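You operate a simulated robot arm through the tools that you are given. There is no shell and no other tool.

You run a simulated robot arm. Do the job below in one go: nothing can be reset, and whatever is moved stays where it is left.

TASK
Wipe the brown stain out of the steel drawer, push it home and switch the steam box on.
Fine: use the grey felt pad and put it back; switch on last. Where these are worked on the way, their far stop is far enough and under half their travel is too little: steel drawer. What is to be rubbed or washed off counts as gone when no trace of it is left.

The check looks at the end state, three seconds after you hand in, the way a careful person would. Anything else that was tipped, shoved, dropped, spilled or broken makes it a failure.

THE ROBOT
A 7-joint arm with a fingered hand on a trunk, on a base that moves. Base frame: it is fixed to the floor where the robot stands at the start and does not move with it; the origin is under the middle of the robot, x ahead of it, y to its left, z up. Readings come in m, degrees, newtons and seconds.
It reaches about 1.085 m from its shoulder. Its first joint turns from -166.0 to 166.0 degrees. Places, roughly: steam knob [0.7, -0.2, 0.9]; steel drawer [0.9, -0.1, 0.8]. Payload 3.7 kg.
The tool frame sits at the grasp point between the pads (the TCP): z along the fingers, y along the line on which they close. The tips reach 0.025 m beyond it. The gripper opens to 0.088 m; its body begins 0.029 m behind the TCP. The gripper is a hand of 5 fingers: y runs from the thumb to the fingers, the wrist lies at [-0.013, -0.106, -0.174] in the tool frame, and closing takes about 1.5 s.
Orientation is told as [roll, pitch, yaw] about the base's x, y, z axes, in that order, counted from this pose: with the fingers straight down and the wrist toward the robot, the tool's x, y and z point along [0, 1, 0], [1, 0, 0] and [0, 0, -1] of the base frame.

THE INTERFACE
- The arm moves only by the tool arm_command. Its argument "commands" is text: rows parted by semicolons, each of 7 numbers parted by spaces: the shift along the base's x, y, z in units of 50 mm (1.0 is 50 mm), then the turn, a rotation vector about the base's x, y, z in units of 6 degrees (1.0 is 6 degrees), then the opening in per cent of the stroke, from 0 (shut) to 100 (fully open). In form: dx dy dz wx wy wz fingers; .... A call has 1 to 20 rows; each row shifts and turns the commanded pose from where the row before left it. A call with a number of a shift or a turn outside -1 to 1 is refused whole. Each row takes 0.2 s and may step no farther than 0.05 m and 8.6 degrees from the row before; otherwise, or with a gripper value out of range, the whole call is refused. A pose out of reach is approached as far as the arm can. The call stops where the force on the tool passes 60 N (or 10 N more than at its start, if that is more) or the arm is blocked; 0.2 s more then pass. The fingers move at their own pace (about 0.108 m/s each) and stop on an object; they squeeze with about 33 N. The grip force told is the motor's: it shows also when the fingers shut on nothing. Time passes only in rows, and 0.2 s behind the last, so rows that do not move let the fingers close. The reply holds the time, the measured pose of the TCP, the force on the tool along the base axes, the opening and the grip force, in the units named above and with some noise, with the torque about the TCP (base axes, N m) and any sound that the robot's microphone picked up.
- Cameras (640 x 400 px; columns grow to the right, rows downward): "scene" is now at [0.184, 0.1824, 1.3111]; the picture's right is [-0.48, -0.88, 0.00], its down [-0.31, 0.17, -0.94] and it looks along [0.82, -0.45, -0.35] (base axes); focal length 249 px, centre (320, 200). "wrist" rides on the gripper at [0.059, -0.079, -0.105] in the tool frame; the picture's right is [-0.73, 0.32, -0.61], its down [-0.62, -0.68, 0.38] and it looks along [-0.29, 0.66, 0.70] (tool axes); focal length 234 px, centre (320, 200). There is no depth. A picture from a camera that has moved, and an enlarged one, comes with that camera's place and axes in the base frame and with its lens.
- snapshot(camera): a new picture of that camera. The clock stands still meanwhile.
- base_move(legs): drives the robot by 1 to 6 legs, each [ahead, left, turn to the left] in m, m and degrees, along the robot's own axes; the way and the turn of a leg run together, so that a leg with both is an arc; at most 1.5 m and 180 degrees a leg. The arm and the cameras ride along, it lands a little off, and it stops where it bumps. It gives what a move gives.
- hand_shape(shape): the hand has 5 fingers and takes this shape, open, in about a second: jaw (thumb against the fingers, like two jaws); tri (thumb and two fingers); tip (a fingertip pinch); poke (one finger out to press); point (the index stretched); flat (the hand flat); cup (the hand cupped); fist (a fist). The gripper value then closes the fingers along that shape, each until it touches; the sizes above hold for jaw. It gives what a move gives, with no picture.
- head_to(pan, tilt): turns the head with the scene camera to pan (to the left, within 120 degrees either way) and tilt (down, from -29 to 69), counted from straight ahead of the robot. It gives what a move gives.
- zoom(camera, box): a new picture of the part [left, top, right, bottom] of that camera's present view, enlarged. The clock stands still meanwhile.
- hand_in(): hands the job in; it is judged then, once.

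Nothing tells you exact positions but the pictures and the camera data. Unless the task says otherwise, let go and move clear before handing in.

The tools are called after "Request:" as name(argument=value, ...) on one line, values as JSON. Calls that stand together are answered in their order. arm_command: Moves the arm, as the interface text tells. Its arguments: {"type":"object","properties":{"commands":{"type":"string"}},"required":["commands"]} The other tools are called the same way: hand_shape (shape) gives the hand a shape; base_move (legs) drives the base; head_to (pan, tilt) turns the head that bears the scene camera; snapshot (camera) takes a picture; zoom (camera, box) takes an enlarged picture of a part of a camera's view; hand_in () hands the job in.

At the start:

```text
clock: 0.0
position: [0.7764, 0.0872, 1.1486]
tool_rot: [0.0, 0.0, 0.0]
wrist_force: [0.9, -0.3, 0.4]
wrist_torque: [-0.01, -0.01, -0.05]
gripper_width: 0.0876
gripper_force: 0.0
shape: jaw
robot x, y, heading: [0.0002, -0.0029, -0.1]
head pan, tilt (commanded): [-28.6, 20.8]
```

scene: 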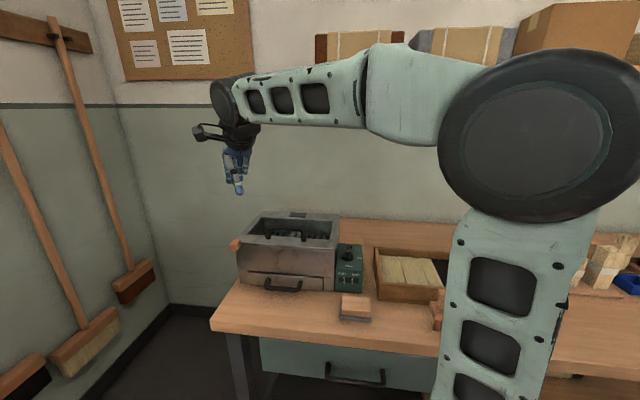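
wrist: 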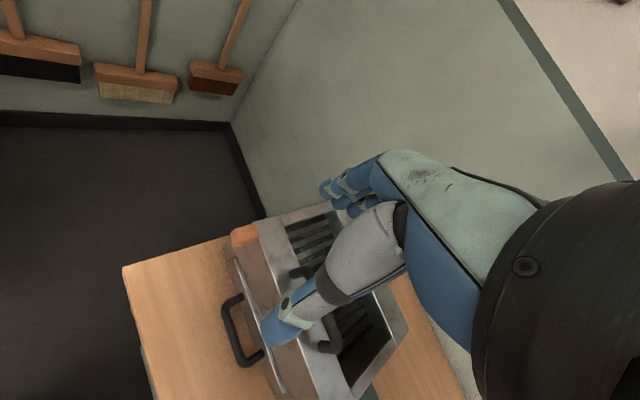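

I see a workbench with a steel box (steam box with drawer and handle), a green control box with a knob, and a pad-like block in front on the bench. I'll zoom in to learn the details before moving.

Request:
zoom(camera="scene", box=[210, 190, 410, 340])

Request:
zoom(camera="wrist", box=[120, 180, 480, 400])

Request:
zoom(camera="scene", box=[320, 230, 400, 330])

```text
2.67 times, centred on (310, 265) of scene
camera zoom: at [0.184, 0.1824, 1.3111], right [-0.48, -0.88, 0.0], down [-0.31, 0.17, -0.94], along [0.82, -0.45, -0.35], focal length 663 px, centre (347, 27)
```

zoom: 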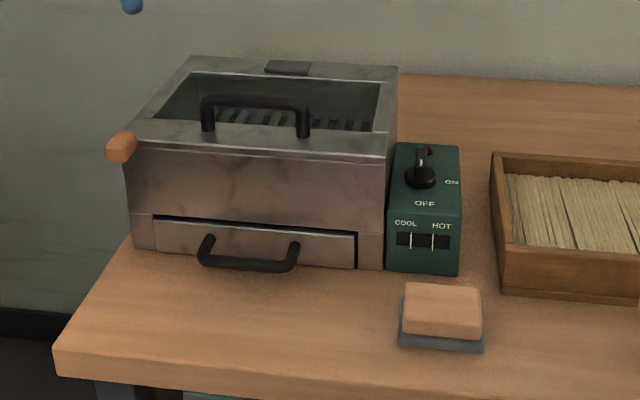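

```text
1.78 times, centred on (300, 290) of wrist
camera zoom: at [0.6979, 0.1462, 1.2542], right [0.32, -0.73, 0.61], down [-0.68, -0.62, -0.38], along [0.66, -0.29, -0.7], focal length 416 px, centre (356, 40)
```

zoom: 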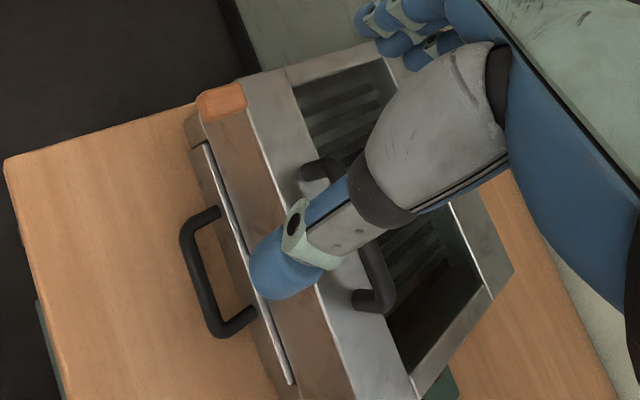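

```text
4.00 times, centred on (360, 280) of scene
camera zoom: at [0.184, 0.1824, 1.3111], right [-0.48, -0.88, 0.0], down [-0.31, 0.17, -0.94], along [0.82, -0.45, -0.35], focal length 995 px, centre (160, -120)
```

zoom: 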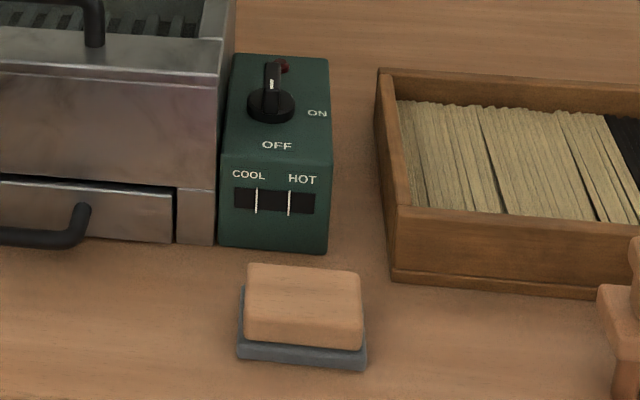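

The box is turned about 39° to the robot: its drawer front centre is near (0.79, -0.02, 0.80), and the knob is near (0.69, -0.19, 0.90). A wooden block with a grey base sits in front of the knob box. Next I'll look along the rest of the bench for other pads.

Request:
head_to(pan=-60, tilt=30)

Request:
snapshot(camera="scene")

```text
clock: 1.0
position: [0.776, 0.0884, 1.1489]
tool_rot: [-0.1, -0.1, 0.0]
wrist_force: [-0.1, -0.3, -0.9]
wrist_torque: [-0.01, 0.0, -0.01]
gripper_width: 0.0875
gripper_force: 0.1
shape: jaw
robot x, y, heading: [-0.0015, -0.0008, -0.0]
head pan, tilt (commanded): [-60.0, 30.0]
```

```text
taken
camera scene: at [0.1476, 0.1486, 1.2963], right [-0.87, -0.5, 0.0], down [-0.25, 0.43, -0.87], along [0.43, -0.75, -0.5], focal length 249 px, centre (320, 200)
```

scene: 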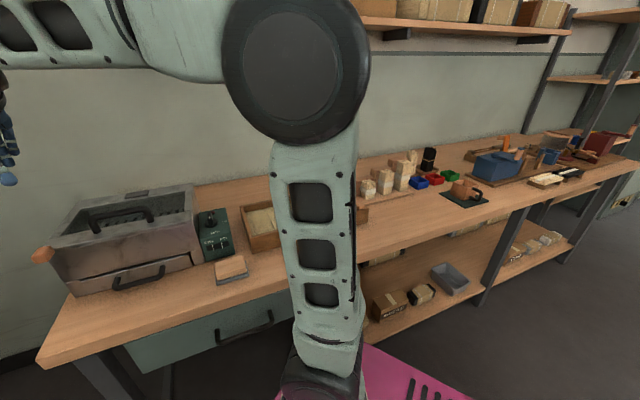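

The bench runs on to the right with small blocks, trays and boxes. I'll enlarge both halves to tell the pads apart.

Request:
zoom(camera="scene", box=[30, 170, 290, 340])

Request:
zoom(camera="scene", box=[350, 120, 640, 310])

Request:
zoom(camera="scene", box=[180, 190, 280, 300])

```text
2.35 times, centred on (160, 255) of scene
camera zoom: at [0.1476, 0.1486, 1.2963], right [-0.87, -0.5, 0.0], down [-0.25, 0.43, -0.87], along [0.43, -0.75, -0.5], focal length 585 px, centre (696, 71)
```

zoom: 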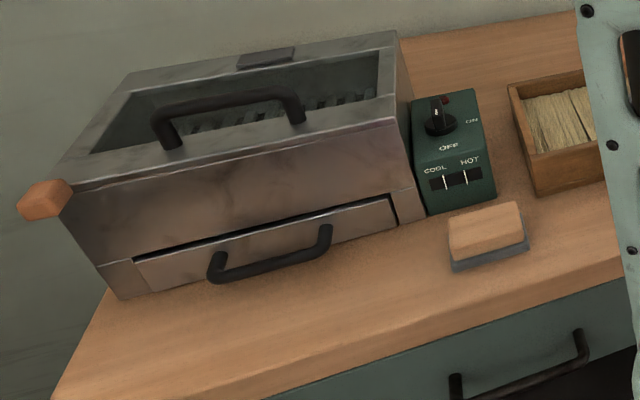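

```text
2.11 times, centred on (495, 215) of scene
camera zoom: at [0.1476, 0.1486, 1.2963], right [-0.87, -0.5, 0.0], down [-0.25, 0.43, -0.87], along [0.43, -0.75, -0.5], focal length 524 px, centre (-48, 168)
```

zoom: 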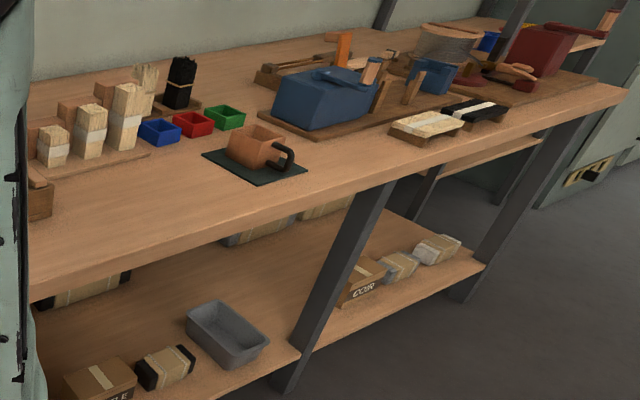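

```text
3.64 times, centred on (230, 245) of scene
camera zoom: at [0.1476, 0.1486, 1.2963], right [-0.87, -0.5, 0.0], down [-0.25, 0.43, -0.87], along [0.43, -0.75, -0.5], focal length 905 px, centre (647, 36)
```

zoom: 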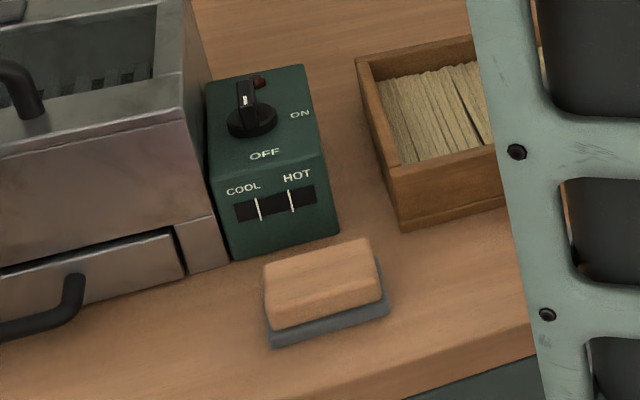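

The wooden block with the grey felt underside, in front of the knob box, is clearly the felt pad, and the knob turns from OFF (front) to ON (right). Before planning the pull on the drawer handle I want to see the hand itself up close.

Request:
head_to(pan=-15, tilt=25)

Request:
snapshot(camera="scene")

Request:
zoom(camera="wrist", box=[240, 120, 560, 360])

```text
clock: 2.1
position: [0.7764, 0.0872, 1.148]
tool_rot: [-0.1, 0.0, 0.1]
wrist_force: [-0.2, 0.4, -0.3]
wrist_torque: [0.04, 0.0, -0.02]
gripper_width: 0.0878
gripper_force: 0.1
shape: jaw
robot x, y, heading: [-0.0009, 0.0026, 0.0]
head pan, tilt (commanded): [-15.0, 25.0]
```

```text
taken
camera scene: at [0.1913, 0.203, 1.3042], right [-0.26, -0.97, 0.0], down [-0.41, 0.11, -0.91], along [0.88, -0.24, -0.42], focal length 249 px, centre (320, 200)
```

scene: 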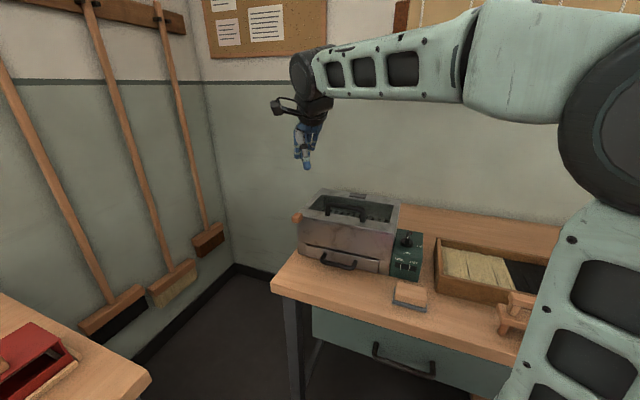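

```text
1.67 times, centred on (400, 240) of wrist
camera zoom: at [0.6979, 0.1462, 1.2542], right [0.32, -0.73, 0.61], down [-0.68, -0.62, -0.38], along [0.66, -0.29, -0.7], focal length 390 px, centre (187, 133)
```

zoom: 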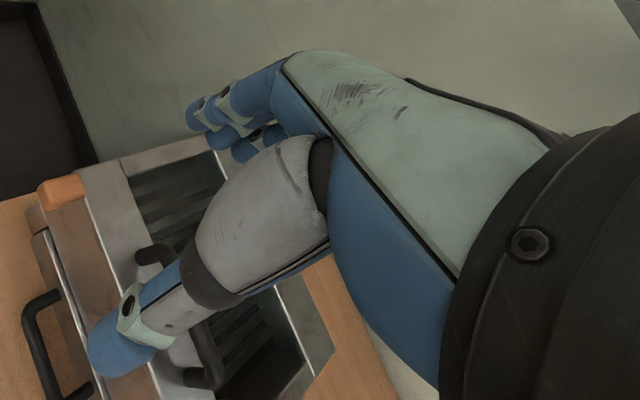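

The hand sits over the back of the box; the drawer and handle are visible from here. I'll zoom on the hand and the box front.

Request:
zoom(camera="scene", box=[260, 60, 360, 180])

Request:
zoom(camera="scene", box=[280, 180, 450, 310])

```text
3.33 times, centred on (310, 120) of scene
camera zoom: at [0.1913, 0.203, 1.3042], right [-0.26, -0.97, 0.0], down [-0.41, 0.11, -0.91], along [0.88, -0.24, -0.42], focal length 829 px, centre (353, 467)
```

zoom: 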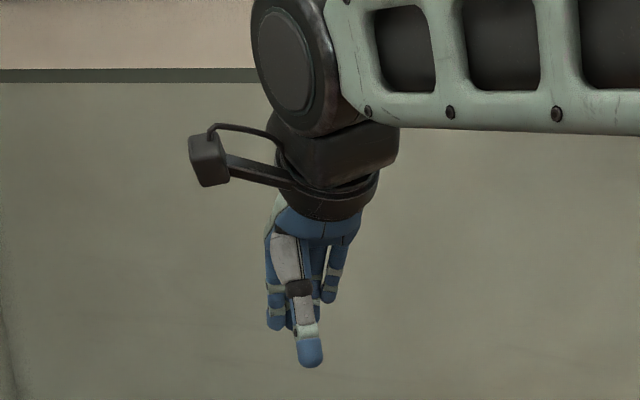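

```text
3.08 times, centred on (365, 245) of scene
camera zoom: at [0.1913, 0.203, 1.3042], right [-0.26, -0.97, 0.0], down [-0.41, 0.11, -0.91], along [0.88, -0.24, -0.42], focal length 765 px, centre (182, 62)
```

zoom: 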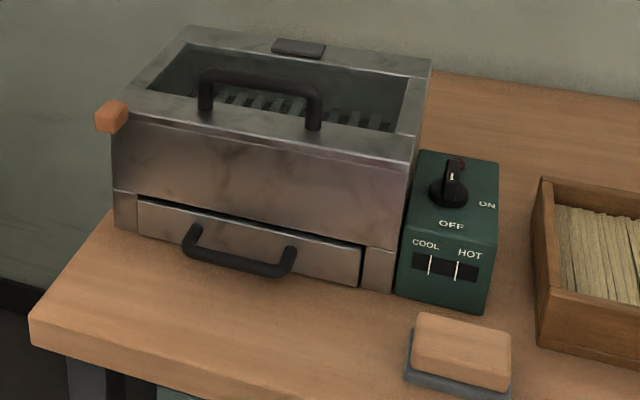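

I'll try the tri shape here in free space and look at it with both cameras, since the handle is too narrow for four fingers.

Request:
hand_shape(shape="tri")

Request:
zoom(camera="scene", box=[260, 60, 360, 180])

Request:
snapshot(camera="wrist")

```text
clock: 3.0
position: [0.7754, 0.0885, 1.1478]
tool_rot: [0.0, 0.0, 0.1]
wrist_force: [-0.6, -0.7, 0.2]
wrist_torque: [0.03, 0.03, -0.01]
gripper_width: 0.0878
gripper_force: 0.0
shape: tri
robot x, y, heading: [0.0011, 0.0, 0.1]
head pan, tilt (commanded): [-15.0, 25.0]
```

```text
3.33 times, centred on (310, 120) of scene
camera zoom: at [0.1913, 0.203, 1.3042], right [-0.26, -0.97, 0.0], down [-0.41, 0.11, -0.91], along [0.88, -0.23, -0.42], focal length 829 px, centre (353, 467)
```

zoom: 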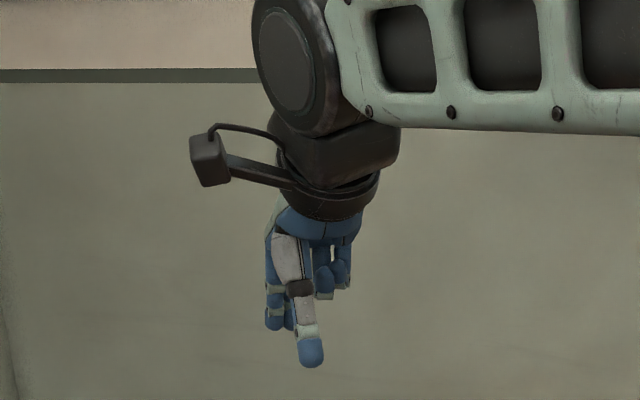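

```text
taken
camera wrist: at [0.6979, 0.1462, 1.2542], right [0.32, -0.73, 0.61], down [-0.68, -0.62, -0.38], along [0.66, -0.29, -0.7], focal length 234 px, centre (320, 200)
```

wrist: 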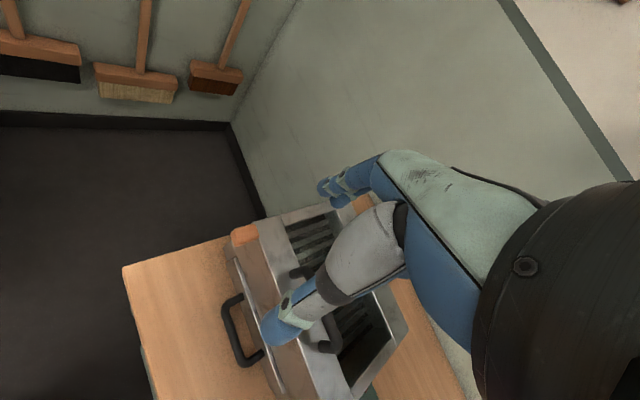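

The tri shape leaves just index, middle and thumb, narrow enough for the drawer handle. I take the handle bar centre to be about (0.753, -0.002, 0.803), running along (0.625, 0.781). First I turn the hand to face the drawer and come to a stand-off in front of it.

Request:
arm_command(commands="-0.264 -0.094 -0.423 0 0 -0.921 100; -0.264 -0.094 -0.423 0 0 -0.921 100; -0.264 -0.094 -0.423 0 0 -0.921 100; -0.264 -0.094 -0.423 0 0 -0.921 100; -0.264 -0.094 -0.423 0 0 -0.921 100; -0.264 -0.094 -0.423 0 0 -0.921 100; -0.264 -0.094 -0.423 0 0 -0.921 100; 0 0 0 -0.52 -0.651 0 35; 0 0 0 -0.52 -0.651 0 35; 0 0 0 -0.52 -0.651 0 35; 0 0 0 -0.52 -0.651 0 35; 0 0 0 0 0 0 35; 0 0 0 0 0 0 35")

Request:
snapshot(camera="wrist")

Request:
snapshot(camera="scene")

```text
clock: 5.8
position: [0.6838, 0.0554, 0.9996]
tool_rot: [0.0, -20.0, -38.7]
wrist_force: [0.1, 0.6, 0.6]
wrist_torque: [0.0, -0.01, 0.0]
gripper_width: 0.0308
gripper_force: 0.2
shape: tri
robot x, y, heading: [0.0017, -0.0003, 0.1]
head pan, tilt (commanded): [-15.0, 25.0]
```

```text
taken
camera wrist: at [0.6353, 0.1695, 1.0728], right [-0.38, -0.63, 0.68], down [-0.79, -0.17, -0.59], along [0.49, -0.76, -0.43], focal length 234 px, centre (320, 200)
```

wrist: 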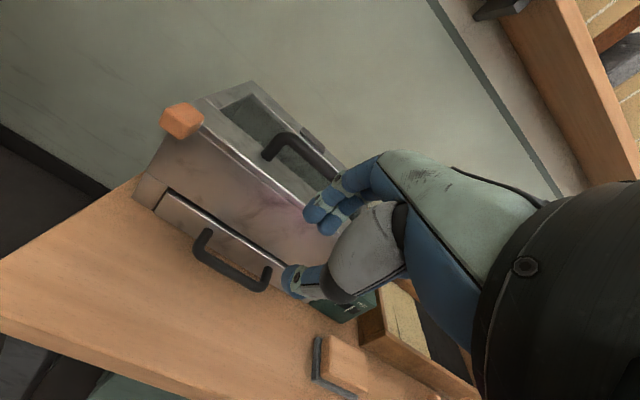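

```text
taken
camera scene: at [0.1913, 0.203, 1.3042], right [-0.26, -0.97, 0.0], down [-0.41, 0.11, -0.91], along [0.88, -0.23, -0.42], focal length 249 px, centre (320, 200)
```

scene: 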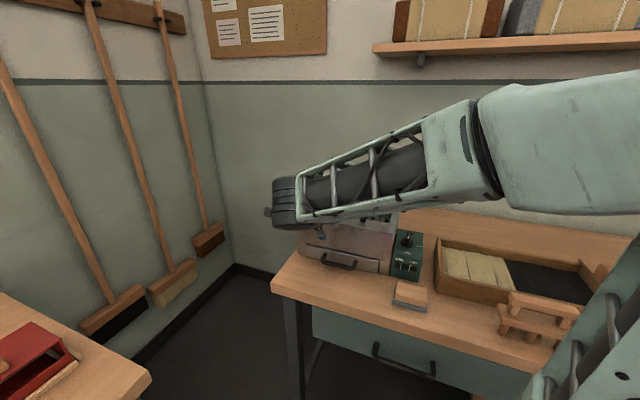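

The wrist camera now sees the drawer, handle and pad clearly. I'll enlarge the handle to place it more exactly.

Request:
zoom(camera="wrist", box=[120, 150, 400, 325])

Request:
zoom(camera="scene", box=[260, 160, 460, 320])

```text
2.29 times, centred on (260, 238) of wrist
camera zoom: at [0.6353, 0.1695, 1.0728], right [-0.38, -0.63, 0.68], down [-0.79, -0.17, -0.59], along [0.49, -0.76, -0.43], focal length 535 px, centre (457, 114)
```

zoom: 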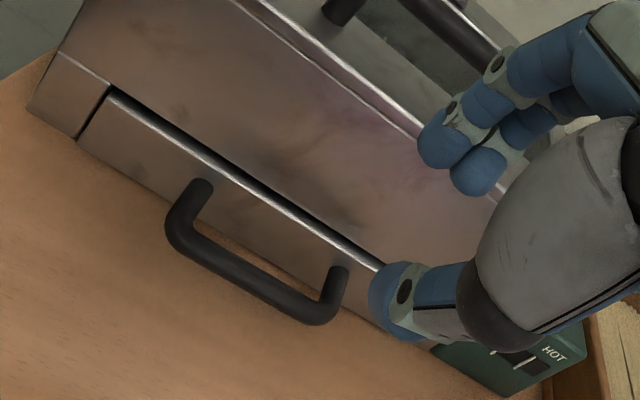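

```text
2.50 times, centred on (360, 240) of scene
camera zoom: at [0.1913, 0.203, 1.3042], right [-0.26, -0.97, 0.0], down [-0.41, 0.11, -0.91], along [0.88, -0.23, -0.42], focal length 622 px, centre (220, 100)
```

zoom: 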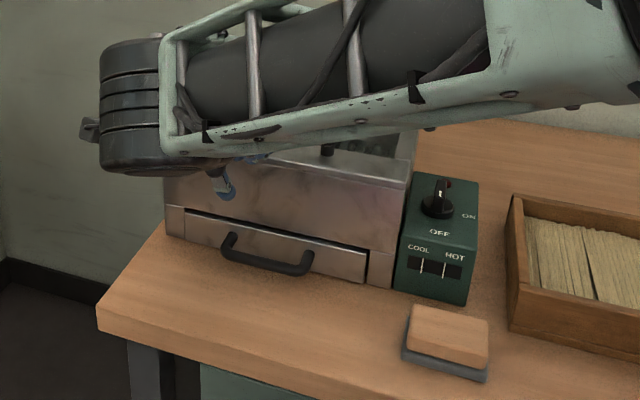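

The bar centre comes out at about n = 0.592 along the pull axis and z = 0.81, with the drawer face some 3.5 cm behind it. I'll lower in front of the box, then move over the bar with the fingers partly closed.

Request:
arm_command(commands="0 0 -0.867 0 0 0 25; 0 0 -0.867 0 0 0 25; 0 0 -0.867 0 0 0 25; 0.458 -0.387 0 0 0 0 25; 0.458 -0.387 0 0 0 0 25; 0 0 0 0 0 0 25")

Request:
snapshot(camera="wrist")

Request:
zoom(camera="scene", box=[260, 180, 420, 300])

```text
clock: 7.2
position: [0.7293, 0.0163, 0.87]
tool_rot: [0.0, -20.1, -38.7]
wrist_force: [-0.6, 0.3, -0.4]
wrist_torque: [-0.02, 0.01, 0.01]
gripper_width: 0.0223
gripper_force: 0.0
shape: tri
robot x, y, heading: [0.0002, 0.0008, 0.1]
head pan, tilt (commanded): [-15.0, 25.0]
```

```text
taken
camera wrist: at [0.6807, 0.1308, 0.9422], right [-0.38, -0.63, 0.68], down [-0.79, -0.17, -0.59], along [0.49, -0.76, -0.43], focal length 234 px, centre (320, 200)
```

wrist: 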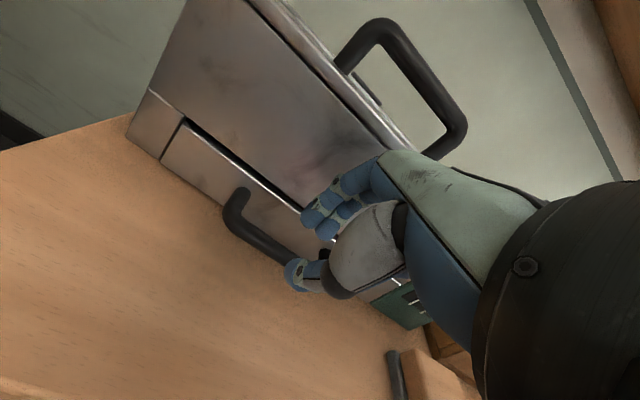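

```text
3.33 times, centred on (340, 240) of scene
camera zoom: at [0.1913, 0.2031, 1.3042], right [-0.26, -0.97, 0.0], down [-0.41, 0.11, -0.91], along [0.88, -0.23, -0.42], focal length 829 px, centre (253, 67)
```

zoom: 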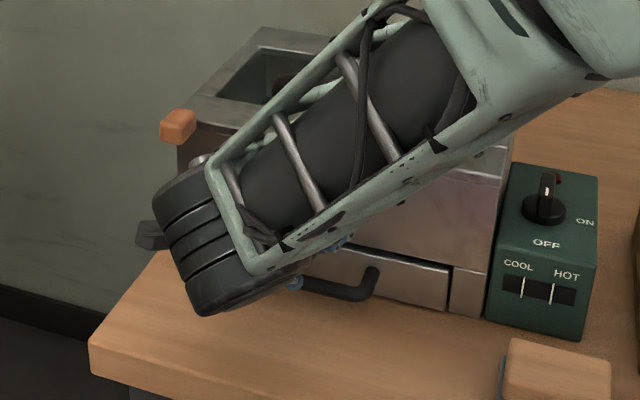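

The hand is just in front of and above the handle. I'll enlarge the wrist view to check the alignment before lowering.

Request:
zoom(camera="wrist", box=[200, 150, 440, 310])

```text
2.50 times, centred on (320, 230) of wrist
camera zoom: at [0.6807, 0.1308, 0.9422], right [-0.38, -0.63, 0.68], down [-0.79, -0.17, -0.59], along [0.49, -0.76, -0.43], focal length 585 px, centre (320, 125)
```

zoom: 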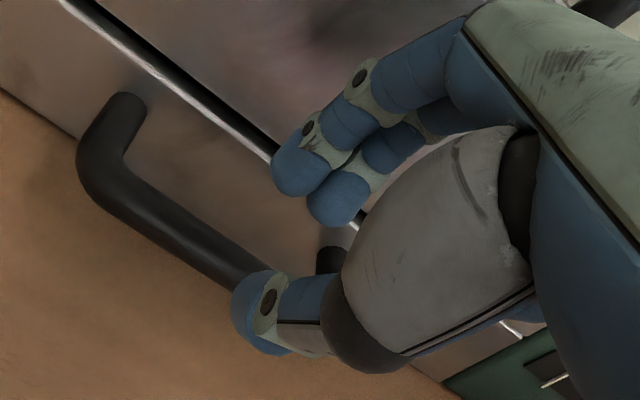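

The bar sits about 3 cm further in than the grasp point, as expected. I move in over it and look again.

Request:
arm_command(commands="0.24 -0.19 0 0 0 0 25; 0.24 -0.19 0 0 0 0 25; 0 0 -0.3 0 0 0 25")

Request:
zoom(camera="wrist", box=[200, 150, 440, 310])

```text
clock: 8.0
position: [0.7533, -0.0035, 0.8552]
tool_rot: [0.1, -20.0, -38.7]
wrist_force: [-1.4, 1.2, 0.4]
wrist_torque: [-0.05, -0.03, 0.0]
gripper_width: 0.022
gripper_force: 0.1
shape: tri
robot x, y, heading: [0.0034, 0.0008, 0.1]
head pan, tilt (commanded): [-15.0, 25.0]
```

```text
2.50 times, centred on (320, 230) of wrist
camera zoom: at [0.7053, 0.1119, 0.9277], right [-0.38, -0.63, 0.68], down [-0.79, -0.17, -0.59], along [0.49, -0.76, -0.43], focal length 585 px, centre (320, 125)
```

zoom: 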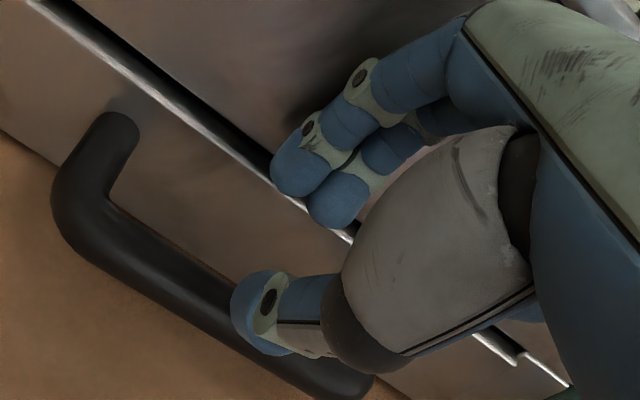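

The bar projects just where it should be, 4 cm below the grip. I lower onto it.

Request:
arm_command(commands="0 0 -0.4 0 0 0 25; 0 0 -0.4 0 0 0 25; 0 0 0 0 0 0 25")

Request:
zoom(camera="wrist", box=[200, 150, 440, 310])

Request:
zoom(camera="scene", box=[260, 180, 420, 300])

```text
clock: 8.8
position: [0.7534, -0.0014, 0.815]
tool_rot: [0.1, -20.0, -38.6]
wrist_force: [-9.7, 7.7, 7.4]
wrist_torque: [-0.31, -0.3, -0.1]
gripper_width: 0.0206
gripper_force: 0.0
shape: tri
robot x, y, heading: [0.0011, -0.0037, -0.3]
head pan, tilt (commanded): [-15.0, 25.0]
```

```text
2.50 times, centred on (320, 230) of wrist
camera zoom: at [0.7045, 0.1125, 0.8881], right [-0.38, -0.63, 0.68], down [-0.79, -0.17, -0.59], along [0.49, -0.76, -0.43], focal length 585 px, centre (320, 125)
```

zoom: 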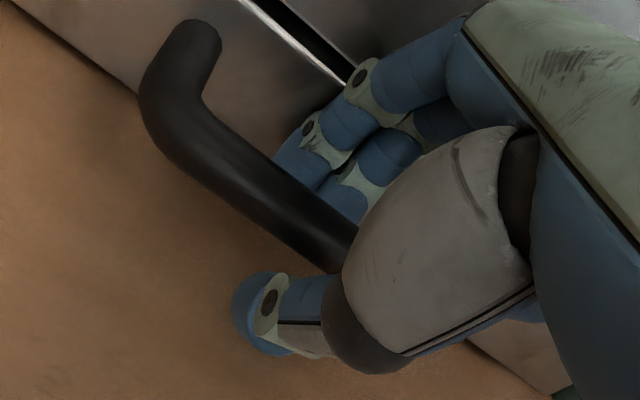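

```text
3.33 times, centred on (340, 240) of scene
camera zoom: at [0.1906, 0.2034, 1.3043], right [-0.26, -0.97, 0.0], down [-0.41, 0.11, -0.91], along [0.88, -0.23, -0.42], focal length 829 px, centre (253, 67)
```

zoom: 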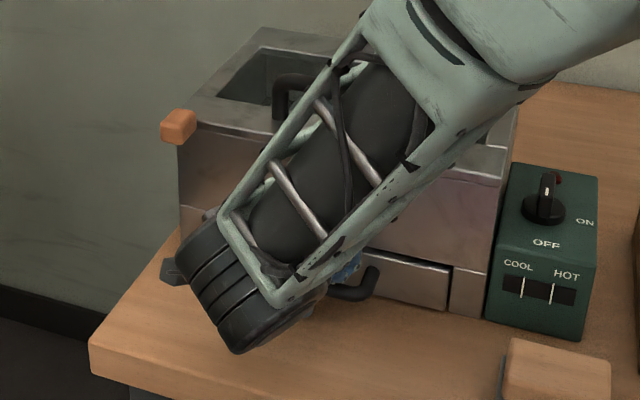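

Fingers are behind the bar and the thumb is in front. I close the grip and pull straight out a few centimetres.

Request:
arm_command(commands="-0.06 0.05 0 0 0 0 10; 0 0 0 0 0 0 0; 0 0 0 0 0 0 0; 0 0 0 0 0 0 0; -0.234 0.1875 0 0 0 0 0; -0.234 0.1875 0 0 0 0 0; -0.234 0.1875 0 0 0 0 0; -0.234 0.1875 0 0 0 0 0")

Request:
snapshot(camera="wrist")

```text
clock: 10.6
position: [0.7028, 0.0345, 0.8128]
tool_rot: [0.0, -20.0, -38.8]
wrist_force: [-8.7, -15.5, -26.5]
wrist_torque: [-0.06, 0.07, -0.05]
gripper_width: 0.0006
gripper_force: 33.4
shape: tri
robot x, y, heading: [0.0024, -0.0004, -0.2]
head pan, tilt (commanded): [-15.0, 25.0]
```

```text
taken
camera wrist: at [0.6552, 0.1505, 0.8867], right [-0.38, -0.63, 0.68], down [-0.79, -0.17, -0.59], along [0.48, -0.76, -0.43], focal length 234 px, centre (320, 200)
```

wrist: 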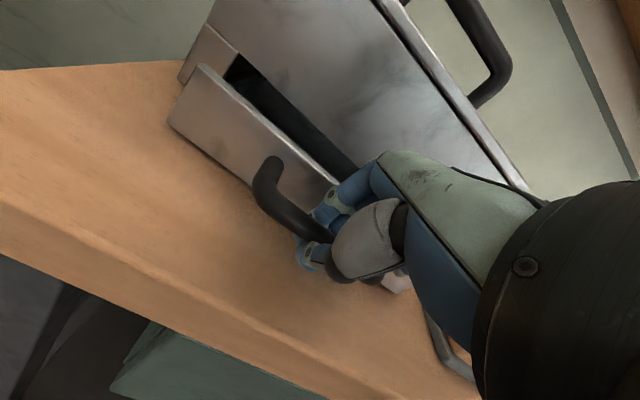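

The drawer slides out, with the bar trapped in the closed grip. I keep pulling toward its stop, easing the downward strain a bit.

Request:
arm_command(commands="-0.28 0.214 -0.03 0 0 0 0; -0.28 0.214 -0.03 0 0 0 0; -0.28 0.214 0 0 0 0 0; -0.28 0.224 0 0 0 0 0; -0.28 0.224 0 0 0 0 0")

Request:
snapshot(camera="wrist")

```text
clock: 11.8
position: [0.6331, 0.0914, 0.8123]
tool_rot: [0.1, -19.9, -38.7]
wrist_force: [-7.1, -14.3, -11.3]
wrist_torque: [-0.07, 0.05, -0.07]
gripper_width: 0.0006
gripper_force: 33.0
shape: tri
robot x, y, heading: [0.0003, 0.0041, 0.1]
head pan, tilt (commanded): [-15.0, 25.0]
```

```text
taken
camera wrist: at [0.5851, 0.2061, 0.8852], right [-0.38, -0.63, 0.68], down [-0.79, -0.17, -0.59], along [0.49, -0.76, -0.43], focal length 234 px, centre (320, 200)
```

wrist: 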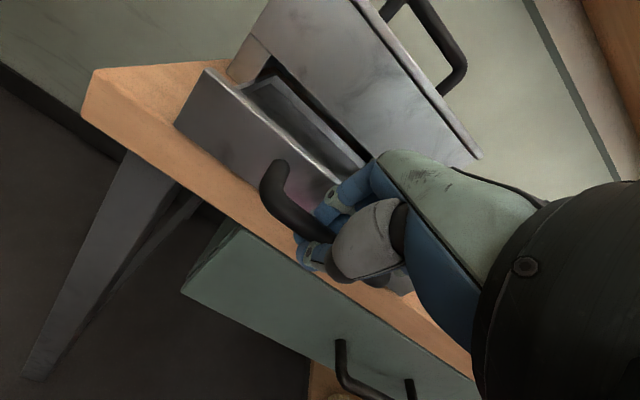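

About 15 cm open; inside the tray is dark and visible. I continue until I feel the far stop.

Request:
arm_command(commands="-0.234 0.187 0 0 0 0 0; -0.234 0.187 0 0 0 0 0; -0.234 0.187 0 0 0 0 0")

Request:
snapshot(camera="wrist")

```text
clock: 12.3
position: [0.6247, 0.0968, 0.8116]
tool_rot: [-0.1, -20.1, -39.4]
wrist_force: [31.2, -18.8, -19.3]
wrist_torque: [0.04, 0.09, 0.04]
gripper_width: 0.0007
gripper_force: 32.7
shape: tri
robot x, y, heading: [0.0024, -0.003, 0.0]
head pan, tilt (commanded): [-15.0, 25.0]
stopped in row 2: the force on the tool passed its limit at 67 N (the readings are from after the stop); the commanded pose is now the measured one
```

```text
taken
camera wrist: at [0.5773, 0.2118, 0.8838], right [-0.39, -0.62, 0.68], down [-0.79, -0.16, -0.59], along [0.48, -0.77, -0.43], focal length 234 px, centre (320, 200)
```

wrist: 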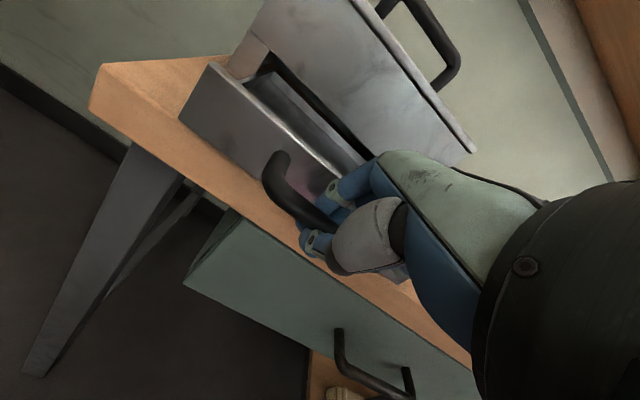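

The drawer hit its far stop after roughly 16 cm. I open the grip a little, lift off and back away, then look inside.

Request:
arm_command(commands="0.05 -0.04 0 0 0 0 22; 0 0 0 0 0 0 22; 0 0 0 0 0 0 22; 0 0 0.3 0 0 0 22; 0 0 0.5 0 0 0 22; 0 0 0.8 0 0 0 25; 0 0 1 0 0 0 40; 0 0 1 0 0 0 60; 0 0 1 0 0 0 60; 0 0 1 0 0 0 60")

Request:
snapshot(camera="wrist")

Request:
snapshot(camera="scene")

```text
clock: 14.5
position: [0.6255, 0.0975, 1.0936]
tool_rot: [0.0, -20.1, -39.4]
wrist_force: [0.0, 0.2, -0.5]
wrist_torque: [-0.01, 0.02, -0.02]
gripper_width: 0.0524
gripper_force: 0.1
shape: tri
robot x, y, heading: [-0.0016, -0.0028, -0.0]
head pan, tilt (commanded): [-15.0, 25.0]
```

```text
taken
camera wrist: at [0.5774, 0.2123, 1.1659], right [-0.39, -0.62, 0.68], down [-0.79, -0.16, -0.59], along [0.48, -0.77, -0.43], focal length 234 px, centre (320, 200)
```

wrist: 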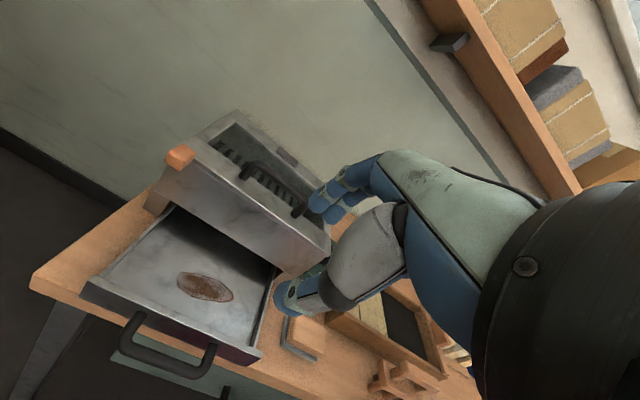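

```text
taken
camera scene: at [0.1921, 0.2027, 1.3042], right [-0.26, -0.97, 0.0], down [-0.41, 0.11, -0.91], along [0.88, -0.24, -0.42], focal length 249 px, centre (320, 200)
```

scene: 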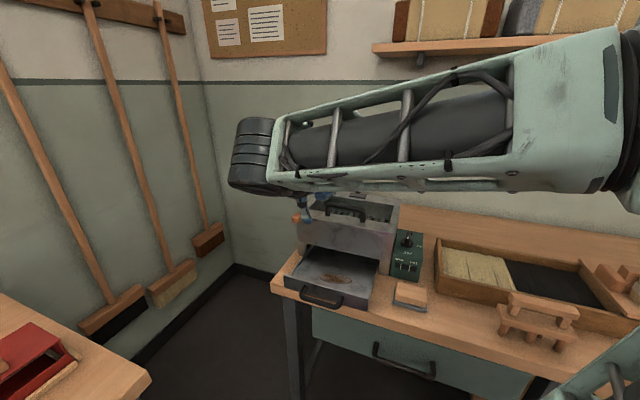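

The drawer is open and the brown stain is in plain view on its floor, elongated, near the middle of the exposed part. I'll enlarge both views to measure the stain and the pad.

Request:
zoom(camera="wrist", box=[70, 170, 350, 390])

Request:
zoom(camera="scene", box=[270, 190, 450, 320])

```text
1.82 times, centred on (210, 280) of wrist
camera zoom: at [0.5774, 0.2123, 1.1659], right [-0.39, -0.62, 0.68], down [-0.79, -0.16, -0.59], along [0.48, -0.77, -0.43], focal length 426 px, centre (520, 54)
```

zoom: 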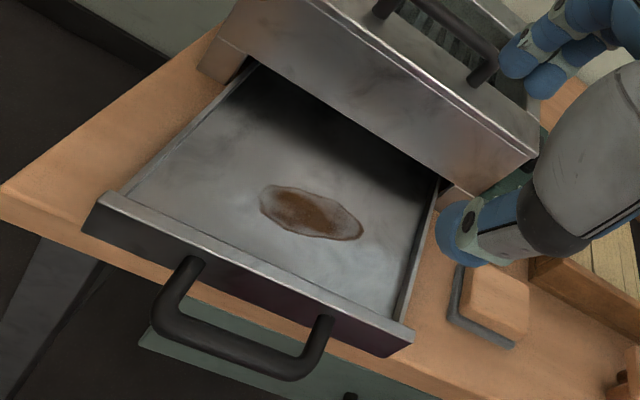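

```text
3.08 times, centred on (360, 255) of scene
camera zoom: at [0.1921, 0.2027, 1.3042], right [-0.26, -0.97, 0.0], down [-0.41, 0.11, -0.91], along [0.88, -0.24, -0.42], focal length 765 px, centre (197, 31)
```

zoom: 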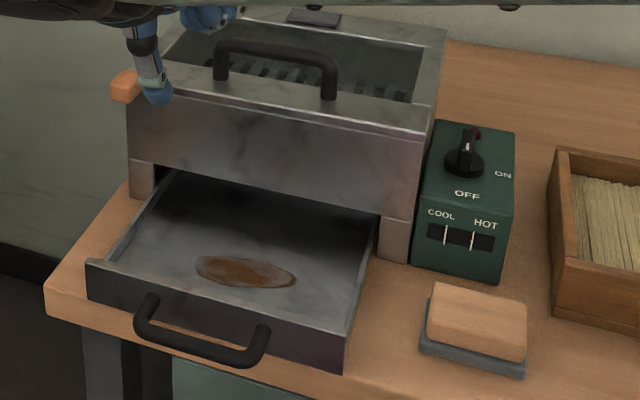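

The stain centre is near (0.722, 0.012, 0.79), about 9 cm by 3.5 cm, long side across the drawer. Now I enlarge the pad for its size and pose.

Request:
zoom(camera="scene", box=[380, 265, 444, 325])

Request:
zoom(camera="wrist", box=[240, 270, 360, 375])

```text
6.67 times, centred on (412, 295) of scene
camera zoom: at [0.1921, 0.2027, 1.3042], right [-0.26, -0.97, 0.0], down [-0.41, 0.11, -0.91], along [0.88, -0.24, -0.42], focal length 1658 px, centre (-293, -433)
```

zoom: 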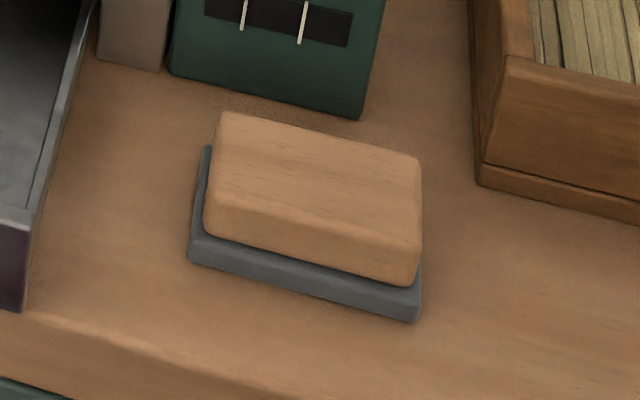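

```text
3.81 times, centred on (300, 322) of wrist
camera zoom: at [0.5774, 0.2123, 1.1659], right [-0.39, -0.62, 0.68], down [-0.79, -0.16, -0.59], along [0.48, -0.77, -0.43], focal length 892 px, centre (396, -267)
```

zoom: 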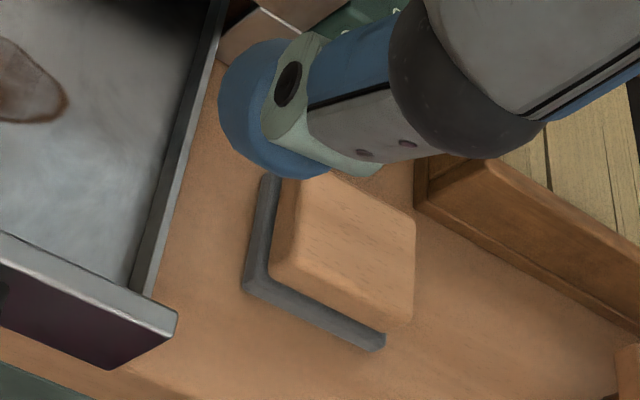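

The pad's wooden grip is about 7.5 × 5 cm, centred near (0.603, -0.157), turned about 4° from the bench axis. I switch to jaw shape and move above it with the fingers straight down.

Request:
hand_shape(shape="jaw")

Request:
arm_command(commands="-0.064 -0.727 -0.41 0.3038 0.3698 0 90; -0.064 -0.727 -0.41 0.3038 0.3698 0 90; -0.064 -0.727 -0.41 0.3038 0.3698 0 90; -0.064 -0.727 -0.41 0.3038 0.3698 0 90; -0.064 -0.727 -0.41 0.3038 0.3698 0 90; -0.064 -0.727 -0.41 0.3038 0.3698 0 90; -0.064 -0.727 -0.41 0.3038 0.3698 0 90; 0 0 0 0 0 0.783 90; 0 0 0 0 0 0 90")

Request:
snapshot(camera="wrist")

Request:
snapshot(camera="scene")

```text
clock: 15.4
position: [0.6243, 0.0969, 1.0918]
tool_rot: [-0.1, -20.2, -39.2]
wrist_force: [-0.7, 1.8, 0.1]
wrist_torque: [-0.06, 0.02, 0.0]
gripper_width: 0.0879
gripper_force: 0.0
shape: jaw
robot x, y, heading: [0.0007, 0.0001, -0.1]
head pan, tilt (commanded): [-15.0, 25.0]
```

```text
clock: 17.4
position: [0.6009, -0.1583, 0.9499]
tool_rot: [0.1, -0.2, -34.5]
wrist_force: [0.5, -0.3, -0.9]
wrist_torque: [0.02, -0.01, -0.02]
gripper_width: 0.079
gripper_force: 0.0
shape: jaw
robot x, y, heading: [-0.0004, 0.0002, 0.1]
head pan, tilt (commanded): [-15.0, 25.0]
```

```text
taken
camera wrist: at [0.5702, -0.065, 1.0559], right [-0.15, -0.78, 0.61], down [-0.91, -0.13, -0.39], along [0.38, -0.61, -0.7], focal length 234 px, centre (320, 200)
```

wrist: 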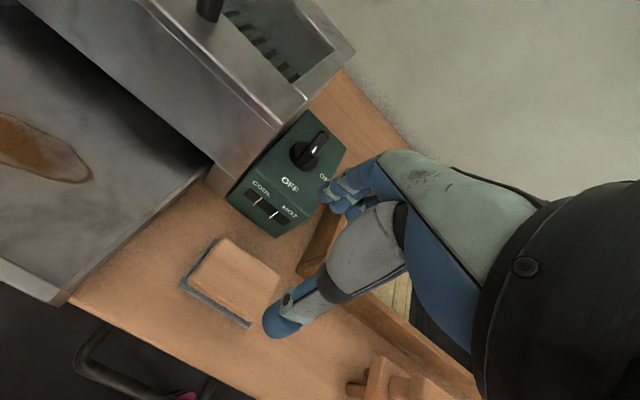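

```text
taken
camera scene: at [0.192, 0.2026, 1.3043], right [-0.26, -0.97, 0.0], down [-0.41, 0.11, -0.91], along [0.88, -0.24, -0.42], focal length 249 px, centre (320, 200)
```

scene: 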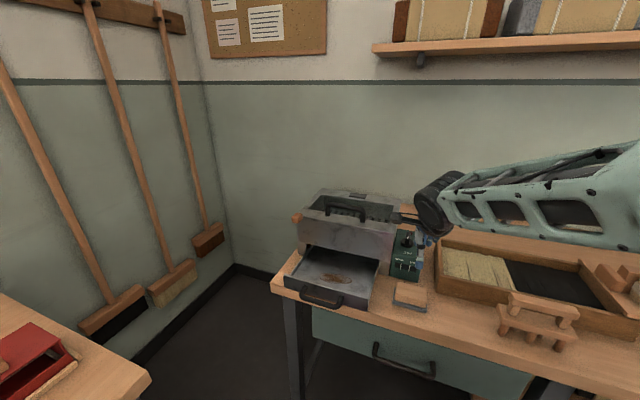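

The grasp point is already right over the pad centre. I'll go down beside it in stages, watching the force.

Request:
arm_command(commands="-0.03 -0.01 -0.8 0 0 0 82; 0 0 -0.8 0 0 0 82; 0 0 -0.8 0 0 0 82; 0 0 0 0 0 0 82")

Request:
snapshot(camera="wrist")

Request:
zoom(camera="scene", box=[370, 210, 470, 320])

```text
clock: 18.4
position: [0.6203, -0.1608, 0.8458]
tool_rot: [-0.1, 0.1, -34.6]
wrist_force: [-15.6, 9.1, 0.8]
wrist_torque: [-0.18, -0.23, -0.26]
gripper_width: 0.0663
gripper_force: 0.2
shape: jaw
out of reach, approached as far as the arm can: row 3
robot x, y, heading: [-0.0001, 0.0017, -0.2]
head pan, tilt (commanded): [-15.0, 25.0]
```

```text
taken
camera wrist: at [0.5905, -0.0675, 0.9512], right [-0.15, -0.78, 0.61], down [-0.91, -0.13, -0.38], along [0.38, -0.61, -0.7], focal length 234 px, centre (320, 200)
```

wrist: 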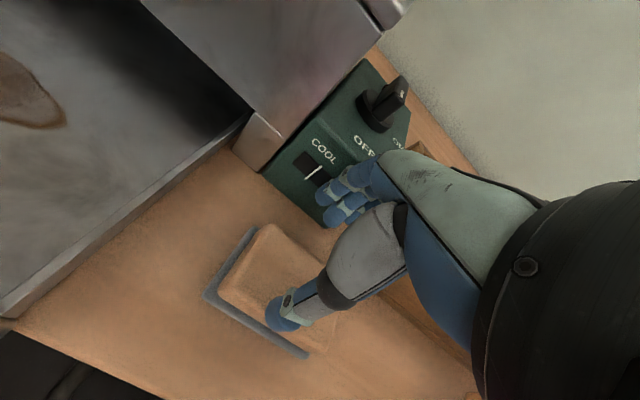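

```text
3.64 times, centred on (420, 265) of scene
camera zoom: at [0.1912, 0.2031, 1.3043], right [-0.26, -0.97, 0.0], down [-0.41, 0.11, -0.91], along [0.88, -0.24, -0.42], focal length 905 px, centre (-44, -36)
```

zoom: 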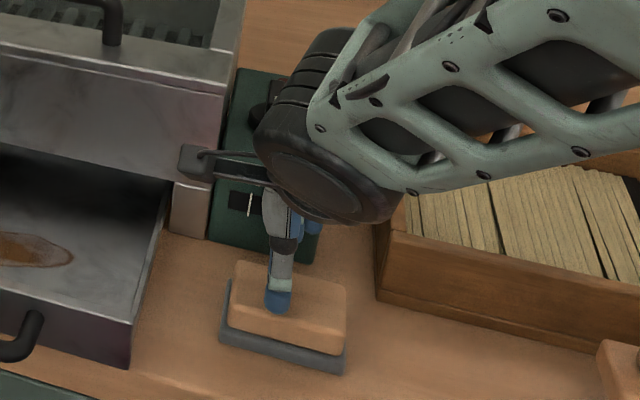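

The arm ran out of reach (too folded) and drifted, with the fingers now lightly touching the knob box. I lift straight back out right away.

Request:
arm_command(commands="-0.12 0.09 0.1 0 0 0 82; -0.12 0.09 0.3 0 0 0 82; -0.1 0 0.8 0 0 0 82; -0.06 -0.08 0.9 0 0 0 82")

Request:
snapshot(camera="wrist")

Request:
zoom(camera="scene", box=[270, 190, 450, 320])

```text
clock: 19.4
position: [0.6035, -0.157, 0.9506]
tool_rot: [0.0, -0.1, -34.5]
wrist_force: [-0.3, -0.3, 0.0]
wrist_torque: [0.01, 0.03, -0.03]
gripper_width: 0.0723
gripper_force: 0.0
shape: jaw
robot x, y, heading: [0.0007, 0.0026, -0.2]
head pan, tilt (commanded): [-15.0, 25.0]
```

```text
taken
camera wrist: at [0.5721, -0.0642, 1.057], right [-0.15, -0.78, 0.61], down [-0.91, -0.13, -0.39], along [0.38, -0.61, -0.7], focal length 234 px, centre (320, 200)
```

wrist: 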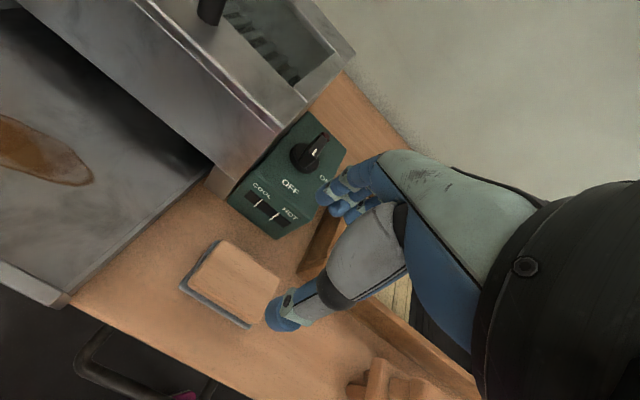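

```text
3.08 times, centred on (360, 255) of scene
camera zoom: at [0.1922, 0.2026, 1.3042], right [-0.26, -0.97, 0.0], down [-0.41, 0.11, -0.91], along [0.88, -0.23, -0.42], focal length 765 px, centre (197, 31)
```

zoom: 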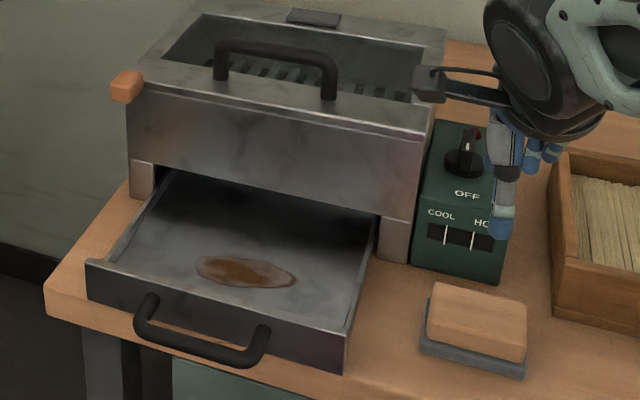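

Nothing was displaced: the pad, knob box and drawer look unchanged. The robot stands too close for a low grasp there, so I want to back it up about 20 cm. First I check behind and raise the arm.

Request:
arm_command(commands="0 0 0.9 0 0 0 82; 0 0 0.9 0 0 0 82; 0 0 0.9 0 0 0 82")

Request:
head_to(pan=120, tilt=40)

Request:
snapshot(camera="scene")

Request:
head_to(pan=-120, tilt=40)

Request:
snapshot(camera="scene")

```text
clock: 20.2
position: [0.6017, -0.1557, 1.0854]
tool_rot: [0.1, 0.0, -34.5]
wrist_force: [-0.3, 0.1, -0.6]
wrist_torque: [-0.02, 0.03, -0.03]
gripper_width: 0.0722
gripper_force: 0.0
shape: jaw
robot x, y, heading: [-0.0014, 0.0005, 0.2]
head pan, tilt (commanded): [-15.0, 25.0]
```

```text
clock: 22.4
position: [0.6038, -0.1575, 1.084]
tool_rot: [0.1, -0.1, -34.4]
wrist_force: [-1.1, -0.2, -0.2]
wrist_torque: [0.02, -0.01, -0.01]
gripper_width: 0.0721
gripper_force: 0.0
shape: jaw
robot x, y, heading: [0.0017, -0.0045, 0.1]
head pan, tilt (commanded): [120.0, 40.0]
```

```text
taken
camera scene: at [0.0606, 0.3002, 1.2809], right [0.87, 0.5, 0.0], down [0.32, -0.56, -0.77], along [-0.38, 0.66, -0.64], focal length 249 px, centre (320, 200)
```

scene: 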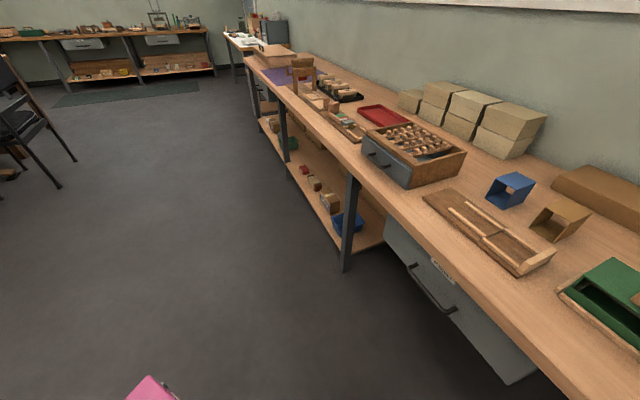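

```text
clock: 25.7
position: [0.6027, -0.1568, 1.0845]
tool_rot: [0.1, -0.1, -34.6]
wrist_force: [0.1, -0.3, 0.0]
wrist_torque: [0.0, 0.02, 0.01]
gripper_width: 0.0723
gripper_force: 0.0
shape: jaw
robot x, y, heading: [-0.003, -0.0011, 0.2]
head pan, tilt (commanded): [-120.0, 40.0]
```

```text
taken
camera scene: at [0.0605, 0.1529, 1.2809], right [-0.87, 0.5, 0.0], down [0.32, 0.56, -0.77], along [-0.38, -0.66, -0.64], focal length 249 px, centre (320, 200)
```

scene: 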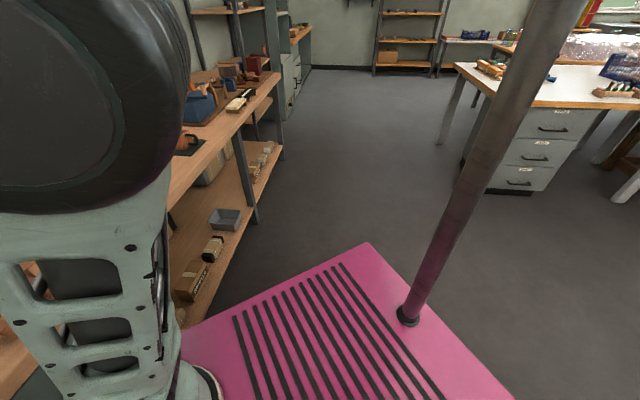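

The floor behind is clear. I back up 0.2 m.

Request:
base_move(legs=[[-0.2, 0, 0]])

Request:
head_to(pan=-20, tilt=27)

Request:
snapshot(camera="scene")

Request:
snapshot(camera="wrist")

```text
clock: 27.4
position: [0.3991, -0.1559, 1.0852]
tool_rot: [0.1, 0.0, -34.5]
wrist_force: [0.4, 0.6, 0.5]
wrist_torque: [0.0, -0.03, -0.01]
gripper_width: 0.0723
gripper_force: 0.0
shape: jaw
robot x, y, heading: [-0.2001, 0.0026, 0.2]
head pan, tilt (commanded): [-120.0, 40.0]
```

```text
clock: 29.1
position: [0.3989, -0.1555, 1.0856]
tool_rot: [0.0, -0.1, -34.5]
wrist_force: [0.7, 0.6, 1.1]
wrist_torque: [-0.01, 0.02, 0.01]
gripper_width: 0.0721
gripper_force: 0.0
shape: jaw
robot x, y, heading: [-0.2011, -0.0031, 0.1]
head pan, tilt (commanded): [-20.0, 27.0]
```

```text
taken
camera scene: at [-0.0147, 0.1954, 1.301], right [-0.34, -0.94, 0.0], down [-0.43, 0.16, -0.89], along [0.84, -0.3, -0.45], focal length 249 px, centre (320, 200)
```

scene: 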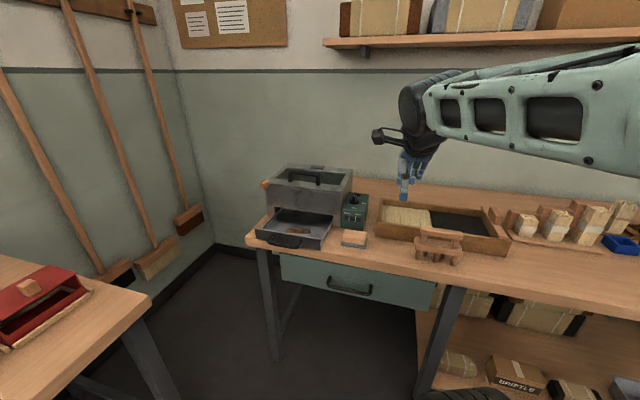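

```text
taken
camera wrist: at [0.368, -0.0627, 1.1914], right [-0.15, -0.78, 0.61], down [-0.91, -0.13, -0.39], along [0.38, -0.61, -0.7], focal length 234 px, centre (320, 200)
```

wrist: 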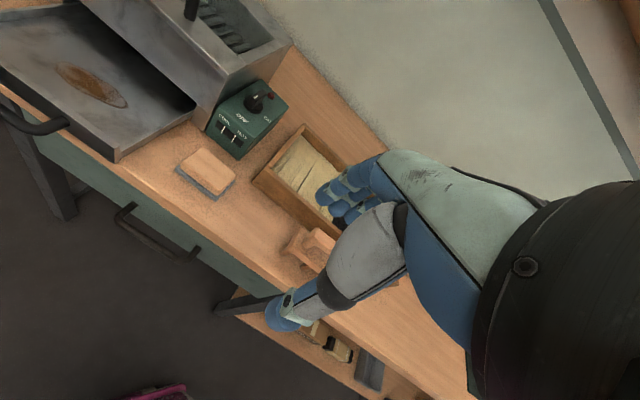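

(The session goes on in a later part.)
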